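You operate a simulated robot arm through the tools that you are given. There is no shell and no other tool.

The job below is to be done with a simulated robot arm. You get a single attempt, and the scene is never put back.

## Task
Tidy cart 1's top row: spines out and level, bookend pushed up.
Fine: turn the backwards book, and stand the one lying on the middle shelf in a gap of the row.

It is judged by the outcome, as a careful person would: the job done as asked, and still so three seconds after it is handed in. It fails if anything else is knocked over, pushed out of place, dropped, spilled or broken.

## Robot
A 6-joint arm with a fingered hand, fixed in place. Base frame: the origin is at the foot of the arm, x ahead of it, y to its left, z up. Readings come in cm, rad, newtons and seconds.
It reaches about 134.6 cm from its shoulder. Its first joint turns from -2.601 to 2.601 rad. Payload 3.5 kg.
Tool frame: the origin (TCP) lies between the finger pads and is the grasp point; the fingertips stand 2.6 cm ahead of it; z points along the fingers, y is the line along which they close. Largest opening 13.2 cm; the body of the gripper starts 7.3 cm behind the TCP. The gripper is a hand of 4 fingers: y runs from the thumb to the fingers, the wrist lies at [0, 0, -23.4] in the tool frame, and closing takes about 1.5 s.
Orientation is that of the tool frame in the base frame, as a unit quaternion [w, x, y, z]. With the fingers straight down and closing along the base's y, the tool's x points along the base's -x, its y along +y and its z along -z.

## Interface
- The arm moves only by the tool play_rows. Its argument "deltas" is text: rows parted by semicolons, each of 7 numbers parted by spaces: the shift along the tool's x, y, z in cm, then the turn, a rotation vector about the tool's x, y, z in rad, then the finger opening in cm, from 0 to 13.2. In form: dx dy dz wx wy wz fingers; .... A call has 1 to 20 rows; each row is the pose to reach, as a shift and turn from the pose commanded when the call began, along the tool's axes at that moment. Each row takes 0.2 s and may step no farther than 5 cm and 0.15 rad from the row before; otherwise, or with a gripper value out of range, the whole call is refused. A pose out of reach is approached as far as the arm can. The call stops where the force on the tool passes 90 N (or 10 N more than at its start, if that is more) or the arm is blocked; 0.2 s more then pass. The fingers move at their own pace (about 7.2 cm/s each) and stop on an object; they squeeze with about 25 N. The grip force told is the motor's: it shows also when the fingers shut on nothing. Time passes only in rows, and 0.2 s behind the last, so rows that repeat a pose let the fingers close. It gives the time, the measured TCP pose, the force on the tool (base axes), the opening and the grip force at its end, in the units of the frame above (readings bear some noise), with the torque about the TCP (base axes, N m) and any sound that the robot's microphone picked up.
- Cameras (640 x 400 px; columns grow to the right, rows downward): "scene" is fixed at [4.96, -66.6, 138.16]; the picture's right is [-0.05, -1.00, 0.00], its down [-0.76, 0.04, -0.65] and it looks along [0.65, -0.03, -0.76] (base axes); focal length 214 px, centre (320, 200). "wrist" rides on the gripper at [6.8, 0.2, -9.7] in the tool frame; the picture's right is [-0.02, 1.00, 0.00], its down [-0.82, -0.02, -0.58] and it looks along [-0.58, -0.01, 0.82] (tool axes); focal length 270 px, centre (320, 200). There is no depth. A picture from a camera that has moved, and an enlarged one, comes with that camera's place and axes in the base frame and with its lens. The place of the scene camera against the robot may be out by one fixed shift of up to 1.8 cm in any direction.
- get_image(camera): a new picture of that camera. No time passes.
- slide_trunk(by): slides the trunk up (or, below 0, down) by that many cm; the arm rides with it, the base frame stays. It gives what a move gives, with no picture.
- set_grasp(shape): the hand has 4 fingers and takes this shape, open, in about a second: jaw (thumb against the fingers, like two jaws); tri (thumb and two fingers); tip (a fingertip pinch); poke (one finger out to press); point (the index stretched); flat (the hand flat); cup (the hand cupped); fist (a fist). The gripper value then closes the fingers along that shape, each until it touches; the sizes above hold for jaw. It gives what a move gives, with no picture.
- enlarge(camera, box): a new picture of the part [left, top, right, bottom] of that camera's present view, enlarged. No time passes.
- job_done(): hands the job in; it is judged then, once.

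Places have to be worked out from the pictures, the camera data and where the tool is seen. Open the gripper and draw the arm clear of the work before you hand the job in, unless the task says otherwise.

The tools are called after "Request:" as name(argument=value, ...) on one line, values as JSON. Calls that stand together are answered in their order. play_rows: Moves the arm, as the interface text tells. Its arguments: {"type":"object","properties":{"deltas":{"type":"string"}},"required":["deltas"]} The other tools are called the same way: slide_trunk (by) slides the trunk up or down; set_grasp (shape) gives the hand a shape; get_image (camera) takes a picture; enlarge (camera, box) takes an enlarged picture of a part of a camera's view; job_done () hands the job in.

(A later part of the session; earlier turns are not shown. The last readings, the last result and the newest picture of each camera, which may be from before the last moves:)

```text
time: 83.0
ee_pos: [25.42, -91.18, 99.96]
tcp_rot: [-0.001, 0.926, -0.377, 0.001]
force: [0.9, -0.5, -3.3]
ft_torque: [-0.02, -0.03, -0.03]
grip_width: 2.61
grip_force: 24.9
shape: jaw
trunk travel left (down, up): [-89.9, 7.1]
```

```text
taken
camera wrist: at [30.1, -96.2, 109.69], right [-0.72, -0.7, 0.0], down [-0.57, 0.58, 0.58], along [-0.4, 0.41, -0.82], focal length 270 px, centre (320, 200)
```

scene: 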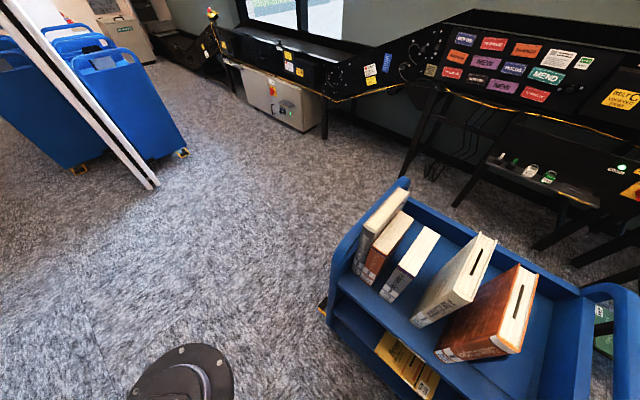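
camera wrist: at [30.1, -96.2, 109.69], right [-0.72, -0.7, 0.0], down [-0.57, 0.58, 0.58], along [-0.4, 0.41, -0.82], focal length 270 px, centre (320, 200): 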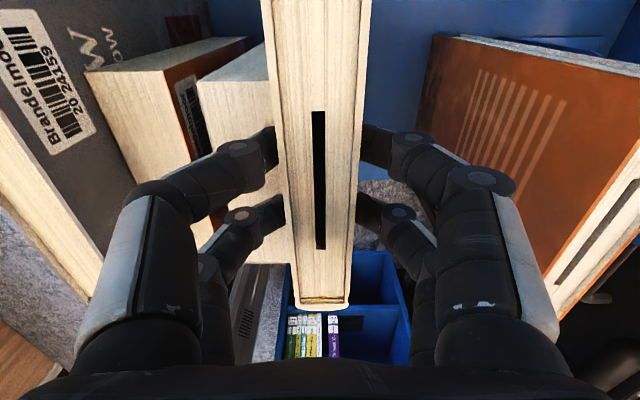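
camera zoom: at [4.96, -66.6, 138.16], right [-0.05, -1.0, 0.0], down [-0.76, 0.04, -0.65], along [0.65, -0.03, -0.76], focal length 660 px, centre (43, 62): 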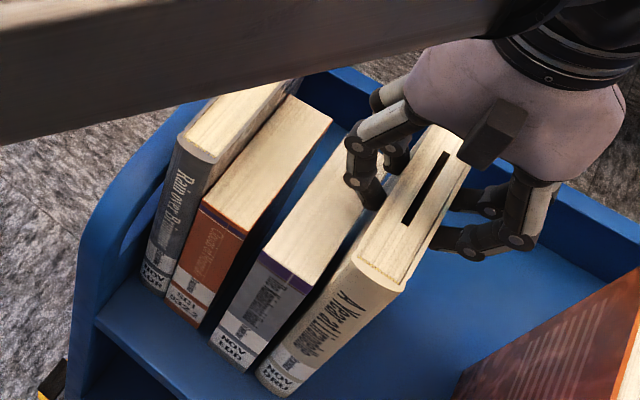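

"Lirandelle" is now beside the turned book and the spines line up well. I release it and rise.

Request:
play_rows(deltas="0 0 0 0 0 0 2.8; 0 0 0 0 0 0 3.2; 0 0 0 0 0 0 3.6; 0 0 0 0 0 0 3.6")

Request:
slide_trunk(by=2.5)

Request:
slide_trunk(by=4.5)

Request:
get_image(camera="wrist")

Request:
enlarge(camera="scene", box=[330, 180, 490, 310])

```text
time: 84.0
ee_pos: [25.28, -91.2, 99.97]
tcp_rot: [-0.001, 0.926, -0.377, 0.0]
force: [0.9, -0.2, -0.8]
ft_torque: [0.03, -0.01, 0.03]
grip_width: 3.58
grip_force: 0.1
shape: jaw
trunk travel left (down, up): [-89.9, 7.1]
```

```text
time: 84.7
ee_pos: [25.4, -91.19, 102.6]
tcp_rot: [-0.001, 0.926, -0.377, -0.001]
force: [0.7, -1.0, 0.8]
ft_torque: [-0.01, 0.01, 0.01]
grip_width: 3.57
grip_force: 0.0
shape: jaw
trunk travel left (down, up): [-92.4, 4.6]
```

```text
time: 85.6
ee_pos: [25.3, -91.23, 107.04]
tcp_rot: [0.0, 0.926, -0.377, 0.0]
force: [0.5, -0.9, 0.7]
ft_torque: [0.06, 0.0, -0.01]
grip_width: 3.57
grip_force: 0.1
shape: jaw
trunk travel left (down, up): [-96.9, 0.1]
```

```text
taken
camera wrist: at [30.09, -96.17, 116.73], right [-0.72, -0.7, 0.0], down [-0.57, 0.58, 0.58], along [-0.4, 0.41, -0.82], focal length 270 px, centre (320, 200)
```

wrist: 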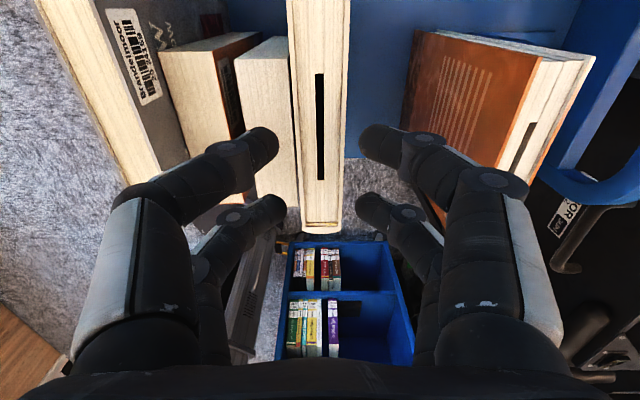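

```text
3.08 times, centred on (410, 245) of scene
camera zoom: at [4.96, -66.6, 138.16], right [-0.05, -1.0, 0.0], down [-0.76, 0.04, -0.65], along [0.65, -0.03, -0.76], focal length 660 px, centre (43, 62)
```

zoom: 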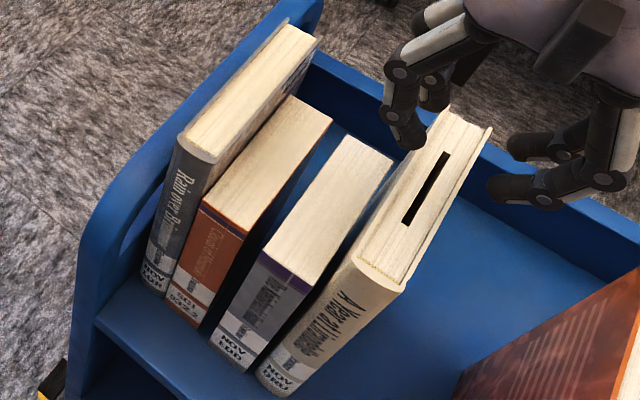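

The row looks tidy so far. Next is the yellow book: I retreat in front of the cart at full height.

Request:
play_rows(deltas="-4.3 1.2 0 0 0 0 5; -8.6 2.4 0 0 0 0 5; -12.9 3.6 0 0 0 0 5; -17.2 4.8 0 0 0 0 5; -21.5 6 0 0 0 0 5; -25.8 7.2 0 0 0 0 5; -30.1 8.4 0 0 0 0 5; -34.4 9.6 0 0 0 0 5; -38.7 10.8 0 0 0 0 5; -43 12 0 0 0 0 5; -47.3 13.1 0 0 0 0 5; -47.3 13.1 0 0 0 0 5")

Request:
play_rows(deltas="3.3 0 -0.263 0 0.15 0 5; 6.6 0 -1.045 0 0.3 0 5; 9.7 0 -2.33 0 0.45 0 5; 12.5 0 -4.09 0 0.6 0 5; 15.0 0 -6.28 0 0.75 0 5; 17.2 0 -8.85 0 0.9 0 5; 19.0 0 -11.76 0 1.05 0 5; 20.3 0 -14.92 0 1.2 0 5; 21.2 0 -18.27 0 1.35 0 5; 21.6 0 -21.74 0 1.5 0 5; 21.6 0 -23.4 0 1.5708 0 5; 21.6 0 -23.4 0 1.5708 0 5")

```text
time: 88.2
ee_pos: [-17.7, -67.23, 107.17]
tcp_rot: [0.0, 0.926, -0.377, 0.001]
force: [-0.3, 0.4, -0.1]
ft_torque: [0.0, -0.02, 0.02]
grip_width: 4.97
grip_force: 0.1
shape: jaw
trunk travel left (down, up): [-96.9, 0.1]
```

```text
time: 90.8
ee_pos: [-2.37, -82.69, 130.52]
tcp_rot: [0.266, 0.655, -0.265, 0.656]
force: [0.4, 0.5, -0.2]
ft_torque: [-0.03, -0.01, -0.01]
grip_width: 4.98
grip_force: 0.0
shape: jaw
trunk travel left (down, up): [-96.9, 0.1]
```

The hand is level in front of the cart. I lower the trunk toward the middle shelf in two steps, with a look in between.

Request:
slide_trunk(by=-35)

Request:
get_image(camera="wrist")

Request:
get_image(camera="scene")

```text
time: 94.2
ee_pos: [-2.38, -82.76, 95.38]
tcp_rot: [0.267, 0.655, -0.267, 0.655]
force: [0.6, 0.2, 0.7]
ft_torque: [0.01, -0.02, 0.0]
grip_width: 4.97
grip_force: 0.1
shape: jaw
trunk travel left (down, up): [-61.9, 35.1]
```

```text
taken
camera wrist: at [-9.39, -76.11, 102.26], right [-0.7, -0.72, -0.03], down [-0.4, 0.42, -0.82], along [0.59, -0.56, -0.58], focal length 270 px, centre (320, 200)
```

wrist: 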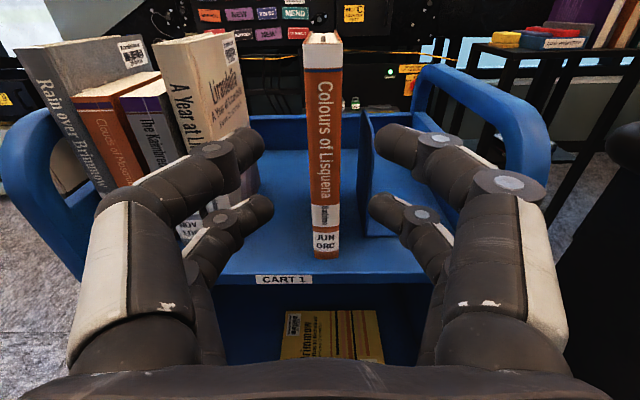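

```text
taken
```

scene: 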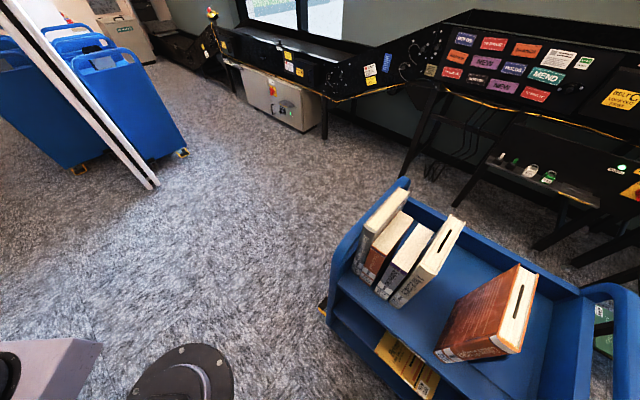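

The front view is very clear: four books at left, the red "Colours of Lisquena" in the middle and the bookend plate at right. I lower further to view the yellow book.

Request:
slide_trunk(by=-33)

Request:
get_image(camera="wrist")

Request:
enlarge(camera="wrist", box=[200, 160, 440, 310])

```text
time: 97.4
ee_pos: [-2.26, -82.64, 62.34]
tcp_rot: [0.268, 0.654, -0.268, 0.655]
force: [0.0, -0.5, 1.1]
ft_torque: [0.03, -0.01, -0.02]
grip_width: 4.97
grip_force: 0.1
shape: jaw
trunk travel left (down, up): [-28.9, 68.1]
```

```text
taken
camera wrist: at [-9.39, -76.11, 69.25], right [-0.7, -0.72, -0.03], down [-0.4, 0.42, -0.82], along [0.59, -0.56, -0.58], focal length 270 px, centre (320, 200)
```

wrist: 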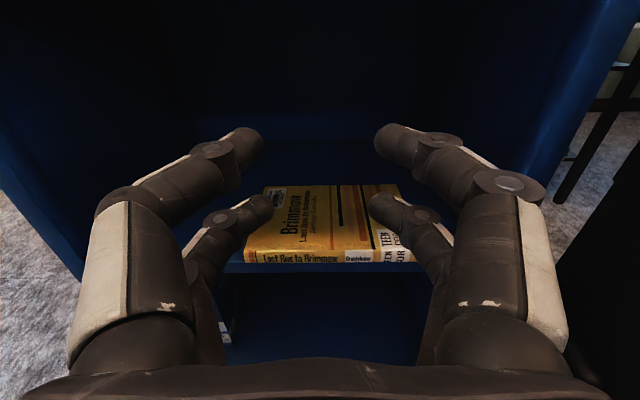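

```text
2.67 times, centred on (320, 235) of wrist
camera zoom: at [-9.39, -76.11, 69.25], right [-0.7, -0.72, -0.03], down [-0.4, 0.42, -0.82], along [0.59, -0.56, -0.58], focal length 721 px, centre (320, 107)
```

zoom: 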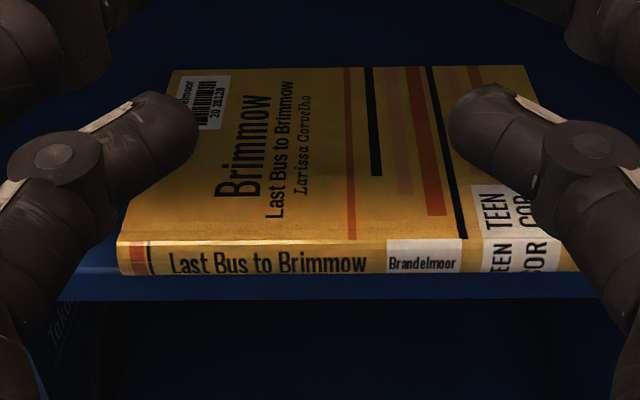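

The yellow book's spine is flush with the shelf edge and it is about 2 cm thick. I'll drag it out by hooking its far edge later. While the hand is lined up with "Colours of Lisquena", I go up first to measure all the spines and push that one level.

Request:
slide_trunk(by=25)

Request:
get_image(camera="wrist")

Request:
enlarge(camera="wrist", box=[60, 140, 300, 290])

Request:
enlarge(camera="wrist", box=[220, 140, 460, 290])

```text
time: 100.0
ee_pos: [-2.32, -82.64, 87.3]
tcp_rot: [0.268, 0.654, -0.267, 0.655]
force: [-0.2, -1.5, -0.4]
ft_torque: [0.0, -0.03, 0.02]
grip_width: 4.96
grip_force: 0.1
shape: jaw
trunk travel left (down, up): [-53.9, 43.1]
```

```text
taken
camera wrist: at [-9.39, -76.11, 94.25], right [-0.7, -0.72, -0.03], down [-0.4, 0.42, -0.82], along [0.59, -0.56, -0.58], focal length 270 px, centre (320, 200)
```

wrist: 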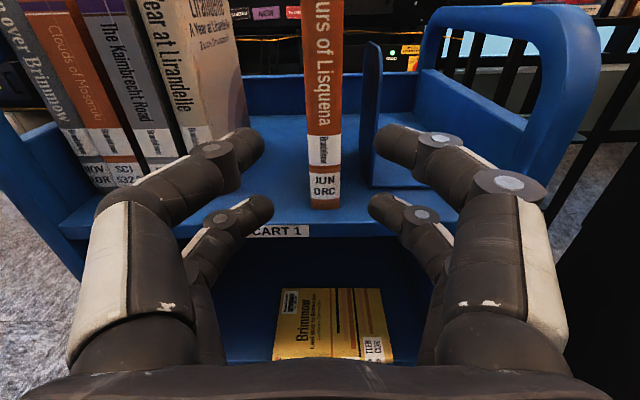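

```text
2.67 times, centred on (180, 215) of wrist
camera zoom: at [-9.39, -76.11, 94.25], right [-0.7, -0.72, -0.03], down [-0.4, 0.42, -0.82], along [0.59, -0.56, -0.58], focal length 721 px, centre (693, 160)
```

zoom: 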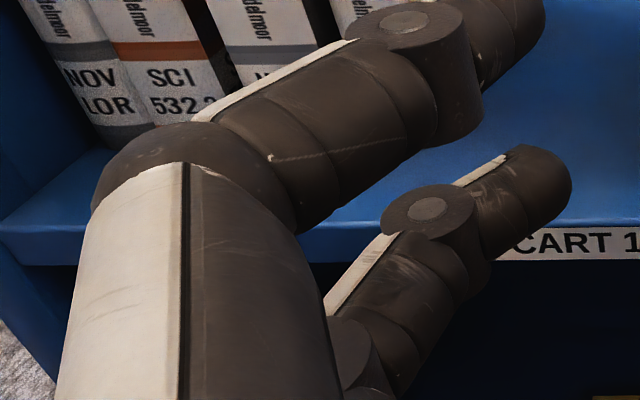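

```text
2.67 times, centred on (340, 215) of wrist
camera zoom: at [-9.39, -76.11, 94.25], right [-0.7, -0.72, -0.03], down [-0.4, 0.42, -0.82], along [0.59, -0.56, -0.58], focal length 721 px, centre (267, 160)
```

zoom: 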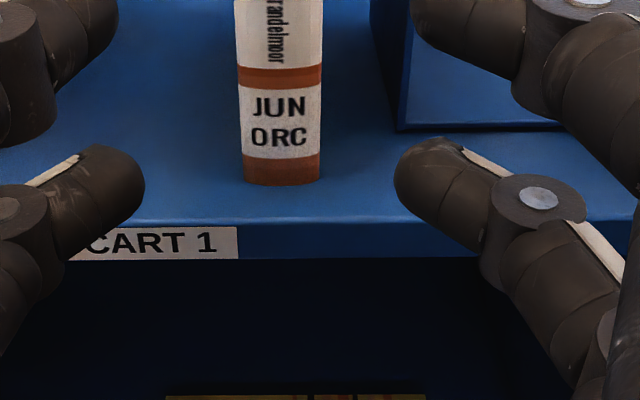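

I now compare the spine bottoms closely in the scene view to judge how level the left four books are.

Request:
enlarge(camera="scene", box=[345, 240, 425, 320])

Request:
enlarge(camera="scene", box=[340, 240, 500, 370])

```text
5.00 times, centred on (385, 280) of scene
camera zoom: at [4.96, -66.6, 138.16], right [-0.05, -1.0, 0.0], down [-0.76, 0.04, -0.65], along [0.65, -0.03, -0.76], focal length 1072 px, centre (-5, -200)
```

zoom: 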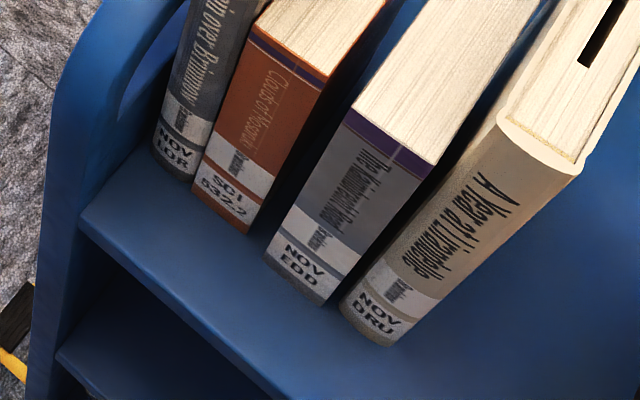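

```text
3.08 times, centred on (420, 305) of scene
camera zoom: at [4.96, -66.6, 138.16], right [-0.05, -1.0, 0.0], down [-0.76, 0.04, -0.65], along [0.65, -0.03, -0.76], focal length 660 px, centre (12, -123)
```

zoom: 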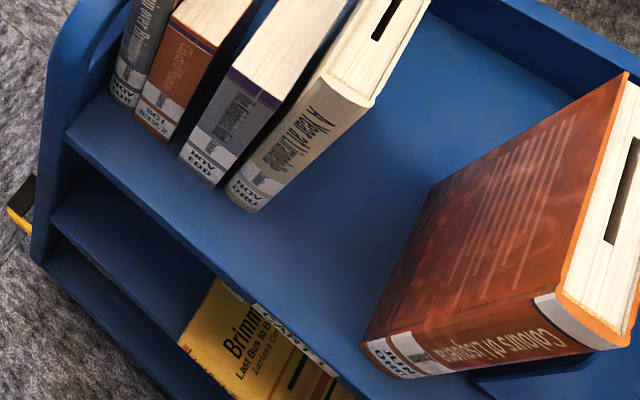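

Relative to the shelf edge I get spine depths of 6.2, 5.8, 5.4 and 6.0 cm for the left four and about 3.0 for "Lisquena". I close the fingers and push its spine in by about 3 cm, starting with a slow approach to feel the contact.

Request:
play_rows(deltas="0 0 0 0 0 0 3; 0 0 0 0 0 0 1; 0 0 0 0 0 0 0; 0 0 2 0 0 0 0; 0 0 5 0 0 0 0; 0 0 8 0 0 0 0; 0 0 10 0 0 0 0; 0 0 11 0 0 0 0; 0 0 11.5 0 0 0 0; 0 0 12 0 0 0 0; 0 0 12 0 0 0 0")

Request:
get_image(camera="wrist")

Request:
enlarge(camera="scene", box=[400, 260, 560, 390])

```text
time: 102.4
ee_pos: [6.23, -90.92, 87.38]
tcp_rot: [0.267, 0.654, -0.267, 0.655]
force: [-1.0, 2.2, 0.4]
ft_torque: [-0.08, -0.02, 0.02]
grip_width: 0.0
grip_force: 25.1
shape: jaw
trunk travel left (down, up): [-53.9, 43.1]
```

```text
taken
camera wrist: at [-0.69, -84.39, 94.27], right [-0.7, -0.72, -0.03], down [-0.4, 0.42, -0.82], along [0.59, -0.56, -0.58], focal length 270 px, centre (320, 200)
```

wrist: 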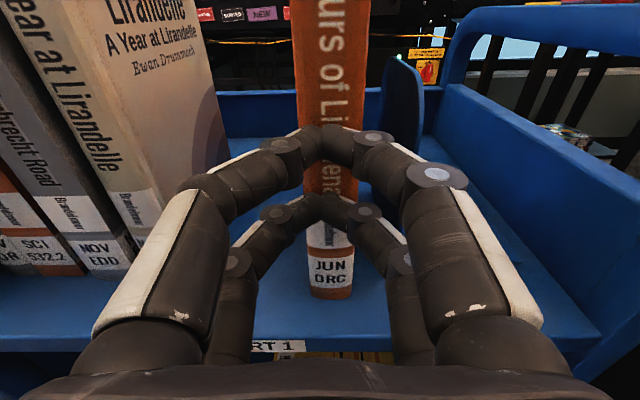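

```text
3.08 times, centred on (480, 325) of scene
camera zoom: at [4.96, -66.6, 138.16], right [-0.05, -1.0, 0.0], down [-0.76, 0.04, -0.65], along [0.65, -0.03, -0.76], focal length 660 px, centre (-172, -185)
```

zoom: 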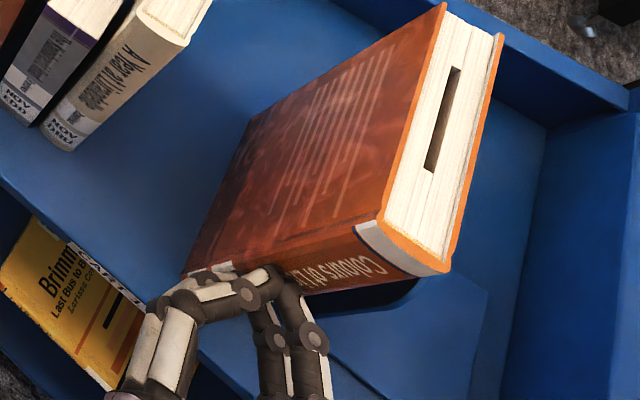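

The tips touch the spine at TCP depth 0.2, so they lead the TCP by about 2.7 cm. I push 3.0 cm slowly.

Request:
play_rows(deltas="0 0 0.4 0 0 0 0; 0 0 0.8 0 0 0 0; 0 0 1.2 0 0 0 0; 0 0 1.6 0 0 0 0; 0 0 2.0 0 0 0 0; 0 0 2.4 0 0 0 0; 0 0 2.7 0 0 0 0; 0 0 3.0 0 0 0 0; 0 0 3.0 0 0 0 0")

Request:
get_image(camera="wrist")

Request:
enlarge(camera="scene", box=[380, 240, 540, 370])

```text
time: 104.4
ee_pos: [8.25, -93.21, 87.37]
tcp_rot: [0.266, 0.656, -0.267, 0.654]
force: [-2.2, 1.0, -1.5]
ft_torque: [-0.02, -0.03, -0.03]
grip_width: 0.02
grip_force: 24.7
shape: jaw
trunk travel left (down, up): [-53.9, 43.1]
```

```text
taken
camera wrist: at [1.28, -86.63, 94.24], right [-0.7, -0.72, -0.03], down [-0.4, 0.42, -0.81], along [0.59, -0.56, -0.58], focal length 270 px, centre (320, 200)
```

wrist: 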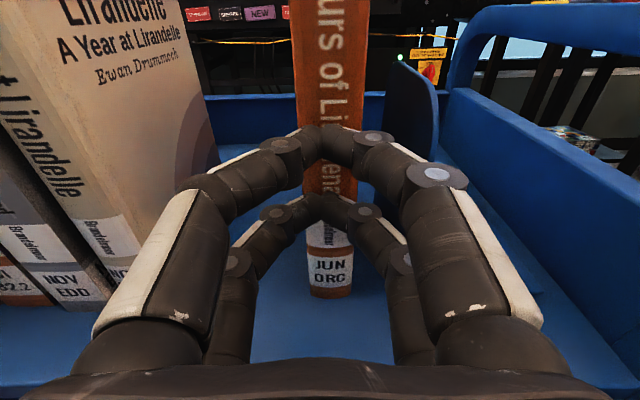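

```text
3.08 times, centred on (460, 305) of scene
camera zoom: at [4.96, -66.6, 138.16], right [-0.05, -1.0, 0.0], down [-0.76, 0.04, -0.65], along [0.65, -0.03, -0.76], focal length 660 px, centre (-111, -123)
```

zoom: 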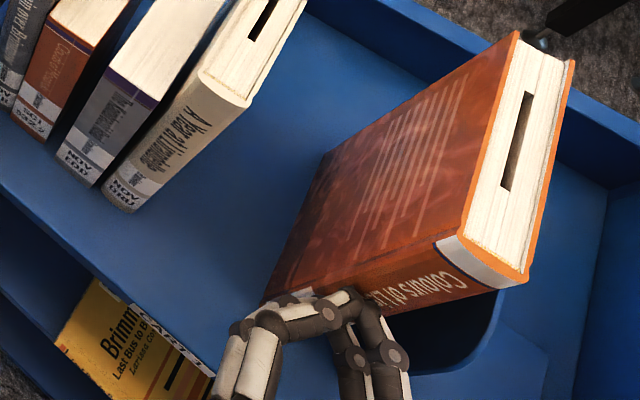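

"Lisquena" now stands about level at depth 6. I retreat and go down again for the yellow book.

Request:
play_rows(deltas="0 0 -1 0 0 0 0; 0 0 -4 0 0 0 0; 0 0 -8 0 0 0 0; 0 0 -12 0 0 0 0; 0 0 -15 0 0 0 0; 0 0 -15 0 0 0 0")

Request:
slide_trunk(by=-23.5)

```text
time: 105.8
ee_pos: [-2.39, -82.63, 87.37]
tcp_rot: [0.268, 0.654, -0.267, 0.655]
force: [0.9, -0.4, 0.4]
ft_torque: [0.0, 0.0, -0.01]
grip_width: 0.01
grip_force: 25.6
shape: jaw
trunk travel left (down, up): [-53.9, 43.1]
```

```text
time: 108.3
ee_pos: [-2.28, -82.71, 63.99]
tcp_rot: [0.267, 0.654, -0.266, 0.656]
force: [0.0, 0.1, -0.1]
ft_torque: [0.02, -0.01, -0.03]
grip_width: 0.0
grip_force: 24.8
shape: jaw
trunk travel left (down, up): [-30.4, 66.6]
```

Now I pitch the hand 30° downward, still in front of the cart.

Request:
play_rows(deltas="-3.03 0.3 -0.2 0 -0.13 0 0; -6.02 0.6 -0.79 0 -0.26 0 0; -8.9 0.9 -1.76 0 -0.39 0 0; -11.7 1.05 -3.13 0 -0.5236 0 0; -11.7 1.05 -3.13 0 -0.5236 0 0")

Request:
get_image(camera="wrist")

```text
time: 109.5
ee_pos: [-5.54, -81.15, 52.2]
tcp_rot: [0.188, 0.802, -0.327, 0.463]
force: [-0.3, -0.1, -0.1]
ft_torque: [-0.02, -0.01, 0.01]
grip_width: 0.0
grip_force: 25.1
shape: jaw
trunk travel left (down, up): [-30.4, 66.6]
```

```text
taken
camera wrist: at [-9.13, -77.94, 62.99], right [-0.71, -0.71, -0.02], down [-0.64, 0.65, -0.42], along [0.31, -0.28, -0.91], focal length 270 px, centre (320, 200)
```

wrist: 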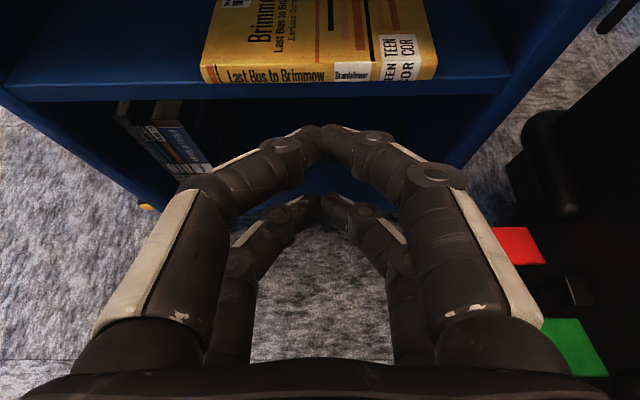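

The book and shelf are clearly seen. I move forward level above the book, first 20 cm, then check.

Request:
play_rows(deltas="2 0 3.46 0 0 0 0; 4 0 6.93 0 0 0 0; 6 0 10.39 0 0 0 0; 8 0 13.86 0 0 0 0; 10 0 17.32 0 0 0 0; 10 0 17.32 0 0 0 0")

Request:
get_image(camera="wrist")

Request:
get_image(camera="scene")

```text
time: 110.9
ee_pos: [8.61, -95.27, 52.18]
tcp_rot: [0.188, 0.802, -0.326, 0.464]
force: [0.6, -0.3, -0.8]
ft_torque: [-0.03, 0.03, 0.01]
grip_width: 0.02
grip_force: 25.0
shape: jaw
trunk travel left (down, up): [-30.4, 66.6]
```

```text
taken
camera wrist: at [5.08, -92.1, 63.0], right [-0.71, -0.71, -0.02], down [-0.64, 0.65, -0.42], along [0.31, -0.28, -0.91], focal length 270 px, centre (320, 200)
```

wrist: 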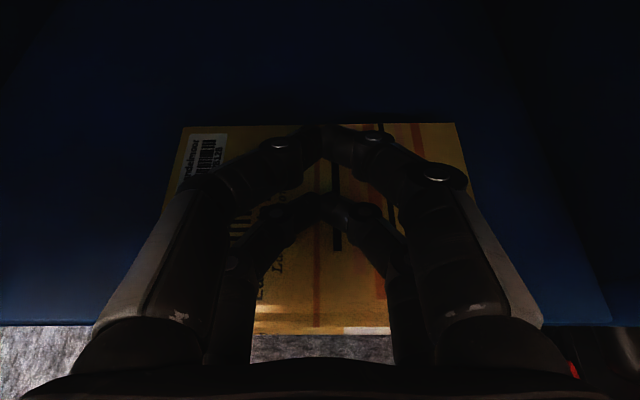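

```text
taken
```

scene: 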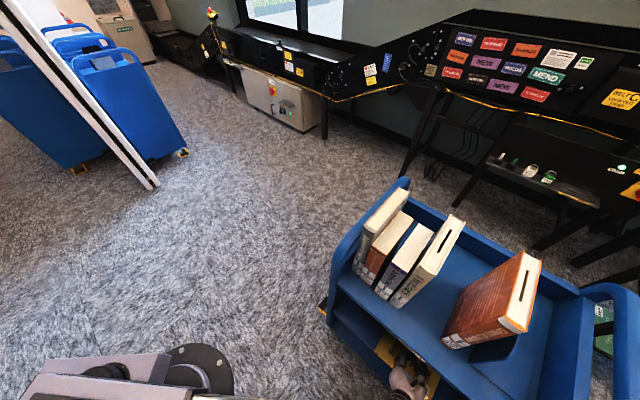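

The far edge of the book is at about w=13.6. I continue forward 11 cm so that the fingertips are past it.

Request:
play_rows(deltas="2 0 3.46 0 0 0 0; 4 0 6.93 0 0 0 0; 5.6 0 9.7 0 0 0 0; 5.6 0 9.7 0 0 0 0")

Request:
get_image(camera="wrist")

```text
time: 111.9
ee_pos: [17.03, -103.35, 52.3]
tcp_rot: [0.189, 0.801, -0.326, 0.465]
force: [0.3, 0.6, 0.5]
ft_torque: [0.0, 0.02, 0.02]
grip_width: 0.01
grip_force: 24.9
shape: jaw
trunk travel left (down, up): [-30.4, 66.6]
```

```text
taken
camera wrist: at [13.31, -100.0, 63.06], right [-0.71, -0.71, -0.02], down [-0.63, 0.65, -0.42], along [0.31, -0.28, -0.91], focal length 270 px, centre (320, 200)
```

wrist: 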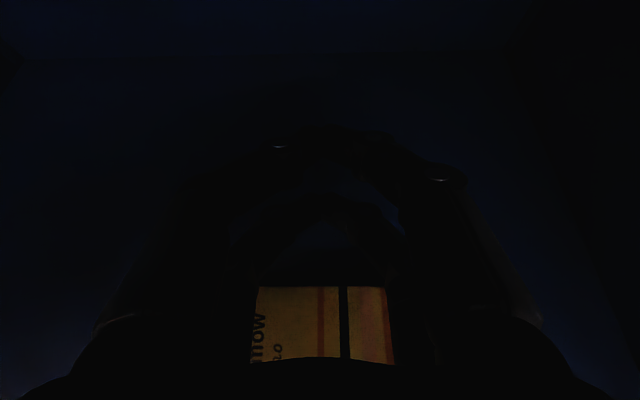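

The tips are now past the far edge. I lower in small steps, watching for contact with the shelf.

Request:
slide_trunk(by=-1.6)

Request:
slide_trunk(by=-0.8)

```text
time: 112.5
ee_pos: [16.95, -103.33, 50.74]
tcp_rot: [0.189, 0.801, -0.326, 0.464]
force: [0.7, 0.0, 0.3]
ft_torque: [-0.01, 0.02, 0.0]
grip_width: 0.0
grip_force: 24.9
shape: jaw
trunk travel left (down, up): [-28.8, 68.2]
```

```text
time: 113.1
ee_pos: [17.02, -103.25, 49.86]
tcp_rot: [0.189, 0.802, -0.326, 0.464]
force: [1.0, 0.2, -0.4]
ft_torque: [-0.01, 0.0, 0.01]
grip_width: 0.0
grip_force: 25.4
shape: jaw
trunk travel left (down, up): [-28.0, 69.0]
```

There is no contact yet, so I lower another 4 mm and then pull the book toward me slowly, 3 cm first.

Request:
slide_trunk(by=-0.4)

Request:
play_rows(deltas="-0.4 0 -0.69 0 0 0 0; -0.8 0 -1.39 0 0 0 0; -1.2 0 -2.08 0 0 0 0; -1.6 0 -2.77 0 0 0 0; -2.0 0 -3.46 0 0 0 0; -2.0 0 -3.46 0 0 0 0")

Request:
get_image(camera="wrist")

Request:
enlarge(camera="scene", box=[340, 280, 500, 400])

```text
time: 113.6
ee_pos: [16.91, -103.19, 49.45]
tcp_rot: [0.189, 0.802, -0.326, 0.464]
force: [0.2, 0.1, -0.7]
ft_torque: [0.0, 0.0, 0.0]
grip_width: 0.0
grip_force: 24.9
shape: jaw
trunk travel left (down, up): [-27.6, 69.4]
```

```text
time: 115.0
ee_pos: [14.13, -100.38, 49.49]
tcp_rot: [0.19, 0.801, -0.327, 0.465]
force: [0.8, 0.0, 1.5]
ft_torque: [-0.02, -0.02, -0.02]
grip_width: 0.01
grip_force: 25.1
shape: jaw
trunk travel left (down, up): [-27.6, 69.4]
```

```text
taken
camera wrist: at [10.31, -97.14, 60.26], right [-0.71, -0.71, -0.02], down [-0.63, 0.65, -0.42], along [0.31, -0.28, -0.91], focal length 270 px, centre (320, 200)
```

wrist: 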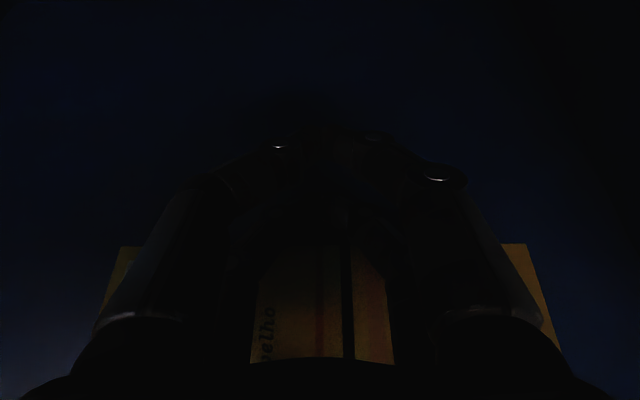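

```text
3.33 times, centred on (420, 340) of scene
camera zoom: at [4.96, -66.6, 138.16], right [-0.05, -1.0, 0.0], down [-0.76, 0.04, -0.65], along [0.65, -0.03, -0.76], focal length 715 px, centre (-13, -267)
```

zoom: 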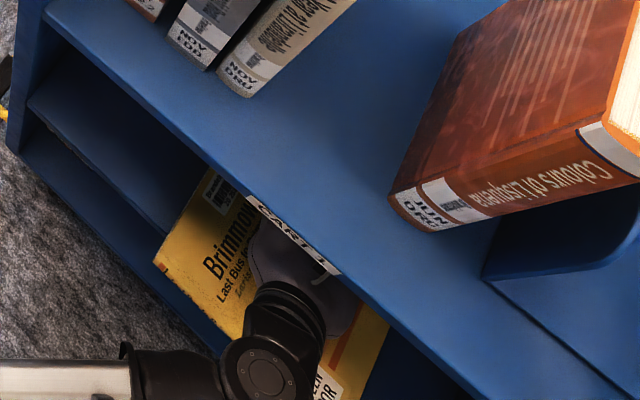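

The book's far edge is now at w≈11, so it has moved out about 2.6 cm. I pull 2.4 cm more to give about 5 cm of overhang, with its centre still safely on the shelf.

Request:
play_rows(deltas="-0.3 0 -0.52 0 0 0 0; -0.6 0 -1.04 0 0 0 0; -0.9 0 -1.56 0 0 0 0; -1.2 0 -2.08 0 0 0 0; -1.2 0 -2.08 0 0 0 0")

Request:
get_image(camera="wrist")

Request:
enlarge(camera="scene", box=[340, 280, 500, 400])

```text
time: 116.2
ee_pos: [12.4, -98.91, 49.57]
tcp_rot: [0.189, 0.802, -0.325, 0.465]
force: [0.2, -0.6, 1.9]
ft_torque: [-0.01, -0.02, 0.01]
grip_width: 0.0
grip_force: 24.7
shape: jaw
trunk travel left (down, up): [-27.6, 69.4]
```

```text
taken
camera wrist: at [8.69, -95.61, 60.27], right [-0.71, -0.71, -0.02], down [-0.63, 0.65, -0.42], along [0.31, -0.28, -0.91], focal length 270 px, centre (320, 200)
```

wrist: 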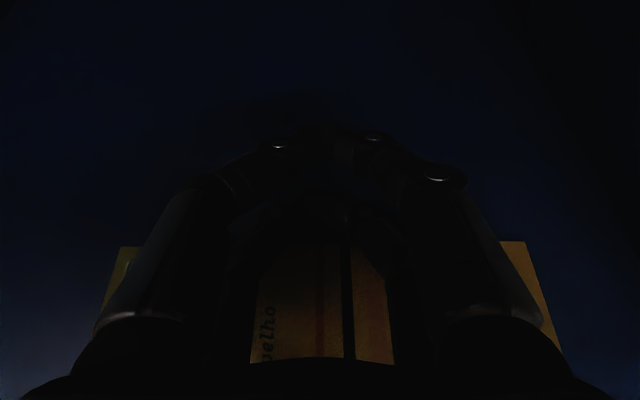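

```text
3.33 times, centred on (420, 340) of scene
camera zoom: at [4.96, -66.6, 138.16], right [-0.05, -1.0, 0.0], down [-0.76, 0.04, -0.65], along [0.65, -0.03, -0.76], focal length 715 px, centre (-13, -267)
```

zoom: 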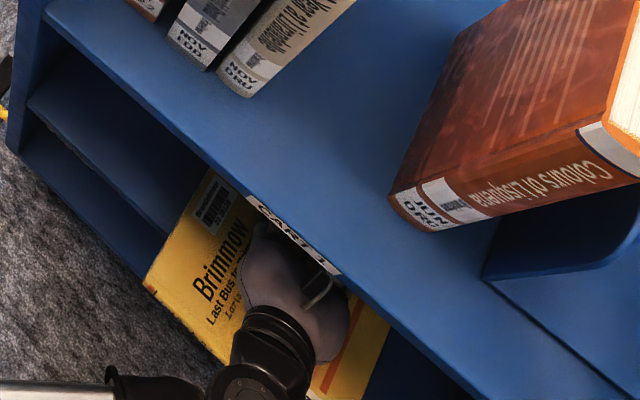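

The overhang is now about 4.9 cm. I ease forward slightly to release contact, raise, and retreat straight out over the book.

Request:
play_rows(deltas="0.3 0 0.52 0 0 0 0; 0.3 0 0.52 0 0 0 0")

Request:
slide_trunk(by=2.8)

Request:
play_rows(deltas="-2.2 0 -3.81 0 0 0 0; -4.4 0 -7.62 0 0 0 0; -6.6 0 -11.43 0 0 0 0; -8.8 0 -15.24 0 0 0 0; -11 0 -19.05 0 0 0 0; -13.2 0 -22.86 0 0 0 0; -13.2 0 -22.86 0 0 0 0")

Request:
get_image(camera="wrist")

Request:
enlarge(camera="scene", box=[340, 280, 500, 400])

```text
time: 116.8
ee_pos: [12.85, -99.2, 49.42]
tcp_rot: [0.189, 0.801, -0.326, 0.465]
force: [-0.2, 0.7, 0.1]
ft_torque: [0.01, 0.01, -0.03]
grip_width: 0.01
grip_force: 25.0
shape: jaw
trunk travel left (down, up): [-27.6, 69.4]
```

```text
time: 117.5
ee_pos: [12.84, -99.28, 52.23]
tcp_rot: [0.189, 0.801, -0.326, 0.464]
force: [-0.9, 0.1, -0.9]
ft_torque: [0.0, 0.01, -0.01]
grip_width: 0.0
grip_force: 24.7
shape: jaw
trunk travel left (down, up): [-30.4, 66.6]
```

```text
time: 119.1
ee_pos: [-6.02, -80.96, 52.24]
tcp_rot: [0.189, 0.801, -0.326, 0.465]
force: [0.0, 0.6, 0.6]
ft_torque: [-0.04, 0.01, 0.0]
grip_width: 0.0
grip_force: 24.5
shape: jaw
trunk travel left (down, up): [-30.4, 66.6]
```

```text
taken
camera wrist: at [-9.65, -77.67, 63.06], right [-0.71, -0.71, -0.02], down [-0.63, 0.65, -0.42], along [0.31, -0.28, -0.91], focal length 270 px, centre (320, 200)
```

wrist: 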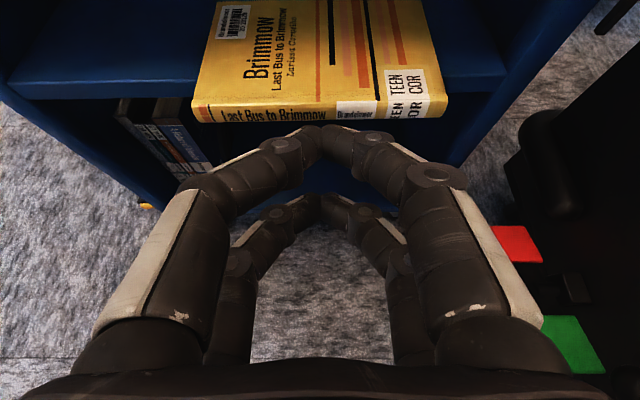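

```text
3.33 times, centred on (420, 340) of scene
camera zoom: at [4.96, -66.6, 138.16], right [-0.05, -1.0, 0.0], down [-0.76, 0.04, -0.65], along [0.65, -0.03, -0.76], focal length 715 px, centre (-13, -267)
```

zoom: 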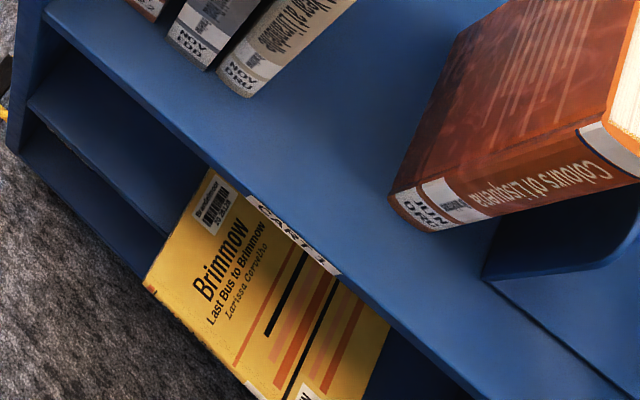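

The book now sticks out about 5 cm over the shelf edge, centred at u≈-61.8. I level the hand again and roll it so that the fingers close vertically, thumb side below.

Request:
play_rows(deltas="3.03 0 -0.2 0 0.13 0 0; 6.02 0 -0.79 0 0.26 0 0; 8.9 0 -1.76 0 0.39 0 0; 11.7 0 -3.13 0 0.5236 0 0; 11.7 0 -3.13 0 0.5236 0 0")

Request:
play_rows(deltas="0 0 0 0 0 -0.143 0; 0 0 0 0 0 -0.286 1; 0 0 0 0 0 -0.428 2; 0 0 0 0 0 -0.571 3; 0 0 0 0 0 -0.714 4; 0 0 0 0 0 -0.857 5; 0 0 0 0 0 -1.0 6; 0 0 0 0 0 -1.142 6; 0 0 0 0 0 -1.285 6; 0 0 0 0 0 -1.428 6; 0 0 0 0 0 -1.5708 6; 0 0 0 0 0 -1.5708 6")

Request:
get_image(camera="wrist")

```text
time: 120.3
ee_pos: [-3.81, -83.15, 63.95]
tcp_rot: [0.267, 0.654, -0.266, 0.656]
force: [0.3, -0.9, 0.3]
ft_torque: [0.03, -0.02, 0.01]
grip_width: 0.0
grip_force: 25.2
shape: jaw
trunk travel left (down, up): [-30.4, 66.6]
```

```text
time: 122.9
ee_pos: [-3.7, -82.97, 64.08]
tcp_rot: [0.653, 0.65, 0.275, 0.275]
force: [0.9, -0.4, 0.5]
ft_torque: [-0.02, 0.02, 0.0]
grip_width: 5.92
grip_force: 0.1
shape: jaw
trunk travel left (down, up): [-30.4, 66.6]
```

```text
taken
camera wrist: at [-5.94, -71.47, 64.12], right [-0.02, -0.01, 1.0], down [-0.98, -0.18, -0.02], along [0.18, -0.98, -0.01], focal length 270 px, centre (320, 200)
```

wrist: 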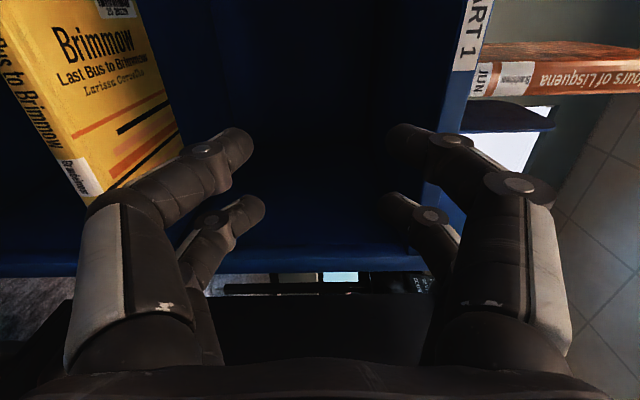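

The orientation is right, with the fingers closing vertically. I lower to the book's mid-height, about z=46.1.

Request:
slide_trunk(by=-17.9)

Request:
get_image(camera="wrist")

```text
time: 124.9
ee_pos: [-3.82, -83.04, 46.0]
tcp_rot: [0.652, 0.651, 0.274, 0.275]
force: [0.6, 0.0, 0.5]
ft_torque: [0.0, 0.01, -0.01]
grip_width: 5.98
grip_force: 0.1
shape: jaw
trunk travel left (down, up): [-12.5, 84.5]
```

```text
taken
camera wrist: at [-5.93, -71.47, 46.23], right [-0.02, -0.02, 1.0], down [-0.98, -0.18, -0.02], along [0.18, -0.98, -0.01], focal length 270 px, centre (320, 200)
```

wrist: 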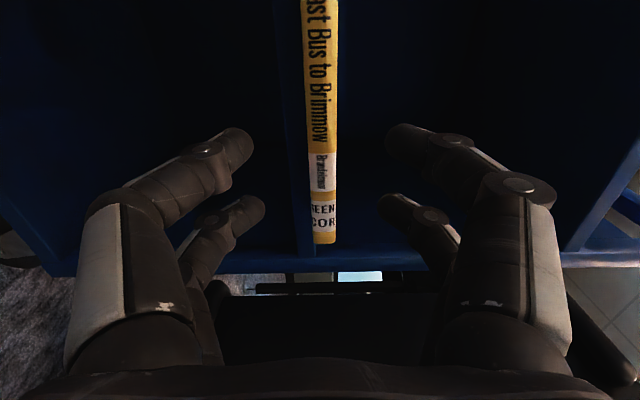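

The spine is centred between the open fingers. I move forward 8.9 cm so the fingers straddle the overhanging part, with the tips stopping short of the shelf edge.

Request:
play_rows(deltas="0 0 3 0 0 0 6; 0 0 6 0 0 0 6; 0 0 8 0 0 0 6; 0 0 8.9 0 0 0 6; 0 0 8.9 0 0 0 6")

Request:
get_image(camera="wrist")

Request:
enlarge(camera="scene", box=[340, 280, 500, 400])

```text
time: 126.1
ee_pos: [2.67, -89.02, 45.98]
tcp_rot: [0.652, 0.651, 0.274, 0.275]
force: [-0.3, -0.1, -0.2]
ft_torque: [0.02, 0.01, 0.0]
grip_width: 5.96
grip_force: 0.0
shape: jaw
trunk travel left (down, up): [-12.5, 84.5]
```

```text
taken
camera wrist: at [0.55, -77.55, 46.21], right [-0.02, -0.02, 1.0], down [-0.98, -0.18, -0.02], along [0.18, -0.98, -0.01], focal length 270 px, centre (320, 200)
```

wrist: 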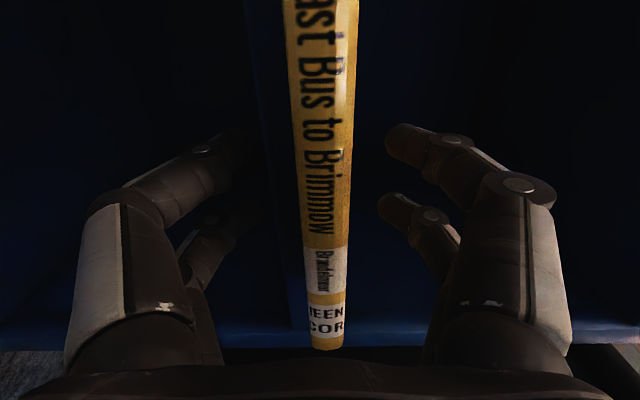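

```text
3.33 times, centred on (420, 340) of scene
camera zoom: at [4.96, -66.6, 138.16], right [-0.05, -1.0, 0.0], down [-0.76, 0.04, -0.65], along [0.65, -0.03, -0.76], focal length 715 px, centre (-13, -267)
```

zoom: 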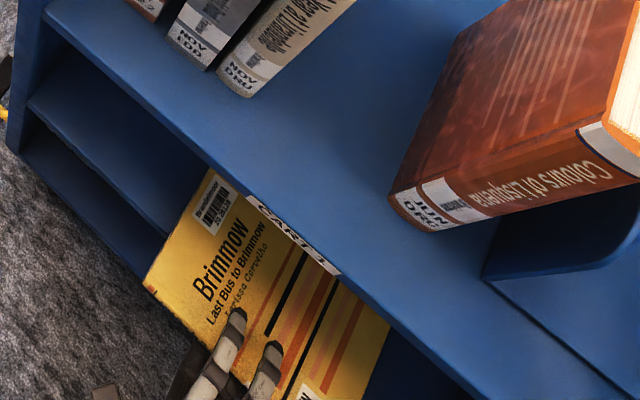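

The fingers straddle the overhang at the middle of the book's length. I close the grip.

Request:
play_rows(deltas="0 0 0.3 0 0 0 4; 0 0 0.3 0 0 0 2; 0 0 0.3 0 0 0 1; 0 0 0.3 0 0 0 1; 0 0 0.3 0 0 0 1; 0 0 0.3 0 0 0 1; 0 0 0.3 0 0 0 1; 0 0 0.3 0 0 0 1")

Request:
get_image(camera="wrist")

```text
time: 127.9
ee_pos: [2.84, -89.34, 46.1]
tcp_rot: [0.652, 0.651, 0.275, 0.274]
force: [0.5, -1.8, 2.5]
ft_torque: [-0.01, -0.04, 0.0]
grip_width: 1.33
grip_force: 24.2
shape: jaw
trunk travel left (down, up): [-12.5, 84.5]
```

```text
taken
camera wrist: at [0.71, -77.81, 46.23], right [-0.02, -0.02, 1.0], down [-0.98, -0.18, -0.02], along [0.18, -0.98, -0.01], focal length 270 px, centre (320, 200)
```

wrist: 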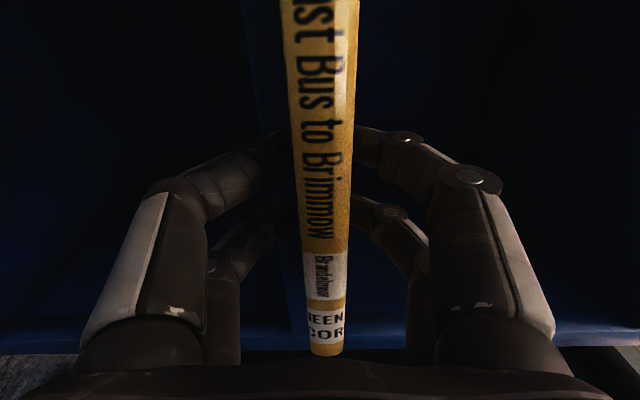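

It's gripped. I lift 1 cm to check the hold.

Request:
slide_trunk(by=1.0)

Request:
get_image(camera="wrist")

```text
time: 128.5
ee_pos: [2.7, -89.38, 47.0]
tcp_rot: [0.652, 0.651, 0.275, 0.275]
force: [-0.3, -0.3, -3.8]
ft_torque: [0.14, 0.11, 0.01]
grip_width: 1.35
grip_force: 25.0
shape: jaw
trunk travel left (down, up): [-13.5, 83.5]
```

```text
taken
camera wrist: at [0.7, -77.82, 47.19], right [-0.02, -0.02, 1.0], down [-0.98, -0.18, -0.02], along [0.18, -0.98, -0.01], focal length 270 px, centre (320, 200)
```

wrist: 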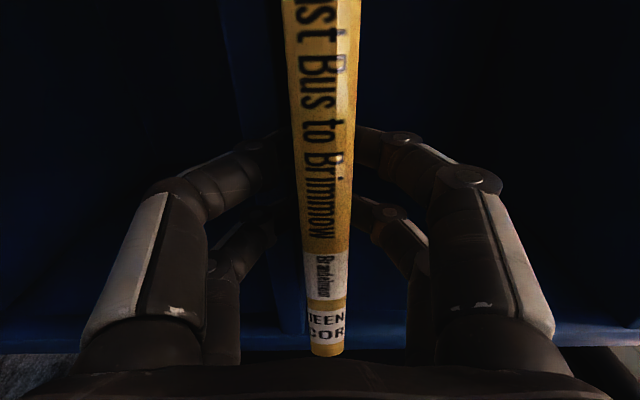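

It's held firmly (3.8 N). I raise a little more and draw the book straight out of the shelf.

Request:
slide_trunk(by=1.5)

Request:
play_rows(deltas="0 0 -1.5 0 0 0 1; 0 0 -4 0 0 0 1; 0 0 -7 0 0 0 1; -0.8 0 -9.5 0 0 0 1; -1.6 0 -11 0 0 0 1; -2.2 0 -12 0 0 0 1; -2.2 0 -12 0 0 0 1")

Request:
get_image(camera="wrist")

Request:
get_image(camera="scene")

```text
time: 129.1
ee_pos: [2.9, -89.4, 48.55]
tcp_rot: [0.652, 0.651, 0.274, 0.275]
force: [0.9, 0.2, -3.3]
ft_torque: [0.13, 0.14, 0.0]
grip_width: 1.33
grip_force: 25.2
shape: jaw
trunk travel left (down, up): [-15.0, 82.0]
```

```text
time: 130.7
ee_pos: [-5.91, -83.22, 47.97]
tcp_rot: [0.646, 0.653, 0.281, 0.276]
force: [0.0, 0.2, -3.3]
ft_torque: [0.1, 0.12, -0.05]
grip_width: 1.34
grip_force: 25.1
shape: jaw
trunk travel left (down, up): [-15.0, 82.0]
```

```text
taken
camera wrist: at [-8.13, -71.63, 48.33], right [-0.01, -0.02, 1.0], down [-0.98, -0.19, -0.01], along [0.19, -0.98, -0.02], focal length 270 px, centre (320, 200)
```

wrist: 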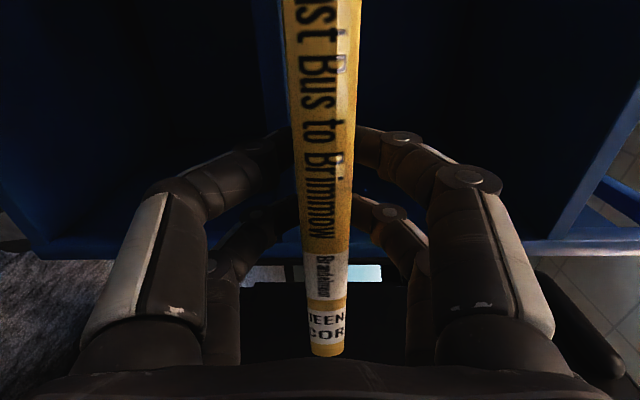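

```text
taken
```

scene: 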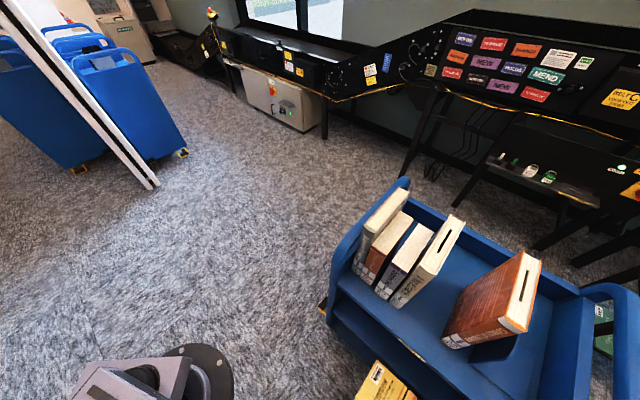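

The book is fully outside the cart with about 1.7 cm of clearance. I raise it with the trunk to above the top row.

Request:
slide_trunk(by=30)

Request:
slide_trunk(by=35)

Request:
get_image(camera="wrist")

Request:
get_image(camera="scene")

```text
time: 133.7
ee_pos: [-6.63, -83.13, 78.21]
tcp_rot: [0.649, 0.654, 0.277, 0.273]
force: [-0.5, 0.7, -2.6]
ft_torque: [0.14, 0.11, -0.02]
grip_width: 1.37
grip_force: 24.9
shape: jaw
trunk travel left (down, up): [-45.0, 52.0]
```

```text
time: 137.2
ee_pos: [-7.29, -82.71, 113.49]
tcp_rot: [0.652, 0.651, 0.274, 0.276]
force: [-0.3, -0.4, -2.9]
ft_torque: [0.12, 0.13, 0.01]
grip_width: 1.35
grip_force: 24.8
shape: jaw
trunk travel left (down, up): [-80.0, 17.0]
```

```text
taken
camera wrist: at [-9.41, -71.23, 113.64], right [-0.02, -0.02, 1.0], down [-0.98, -0.18, -0.02], along [0.18, -0.98, -0.01], focal length 270 px, centre (320, 200)
```

wrist: 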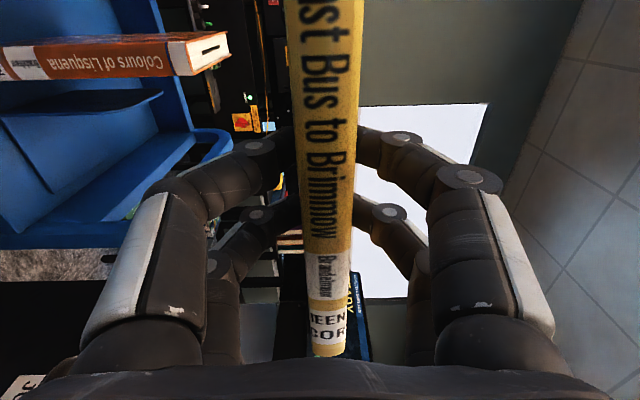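

```text
taken
```

scene: 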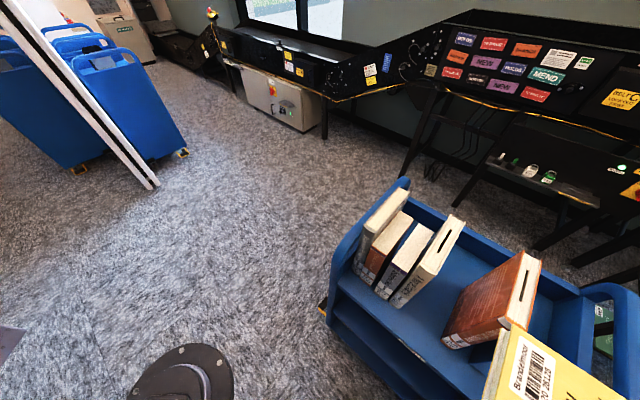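

The hand has settled in front of the cart. I now roll slowly by 90° so the book stands, bottom end down and front cover to the right.

Request:
play_rows(deltas="0 0 0 0 0 0.1 1; 0 0 0 0 0 0.2 1; 0 0 0 0 0 0.3 1; 0 0 0 0 0 0.4 1; 0 0 0 0 0 0.5 1; 0 0 0 0 0 0.6 1; 0 0 0 0 0 0.7 1; 0 0 0 0 0 0.8 1; 0 0 0 0 0 0.9 1; 0 0 0 0 0 1.0 1; 0 0 0 0 0 1.1 1; 0 0 0 0 0 1.2 1; 0 0 0 0 0 1.3 1; 0 0 0 0 0 1.4 1; 0 0 0 0 0 1.5 1; 0 0 0 0 0 1.5708 1; 0 0 0 0 0 1.5708 1")

Request:
get_image(camera="wrist")

Request:
get_image(camera="scene")

```text
time: 140.8
ee_pos: [-7.31, -82.76, 113.28]
tcp_rot: [0.265, 0.655, -0.266, 0.656]
force: [0.9, -0.4, -3.1]
ft_torque: [0.1, 0.1, -0.04]
grip_width: 1.32
grip_force: 24.8
shape: jaw
trunk travel left (down, up): [-80.0, 17.0]
```

```text
taken
camera wrist: at [-14.33, -76.23, 120.34], right [-0.7, -0.72, -0.03], down [-0.4, 0.42, -0.82], along [0.6, -0.56, -0.58], focal length 270 px, centre (320, 200)
```

wrist: 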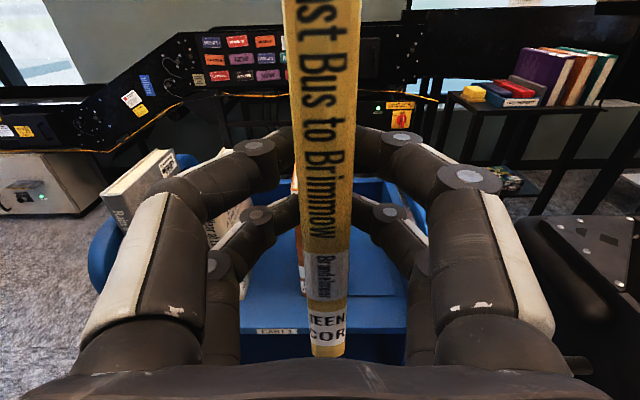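

```text
taken
```

scene: 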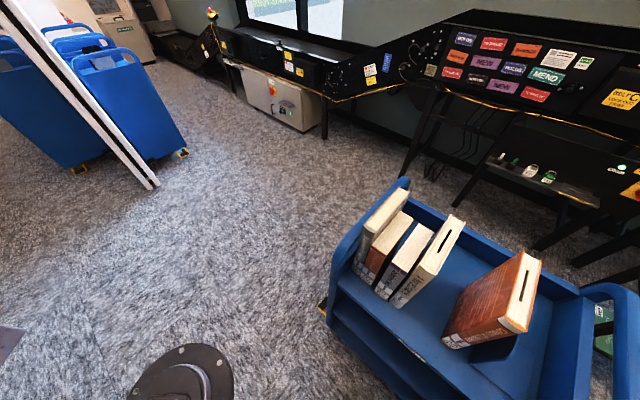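

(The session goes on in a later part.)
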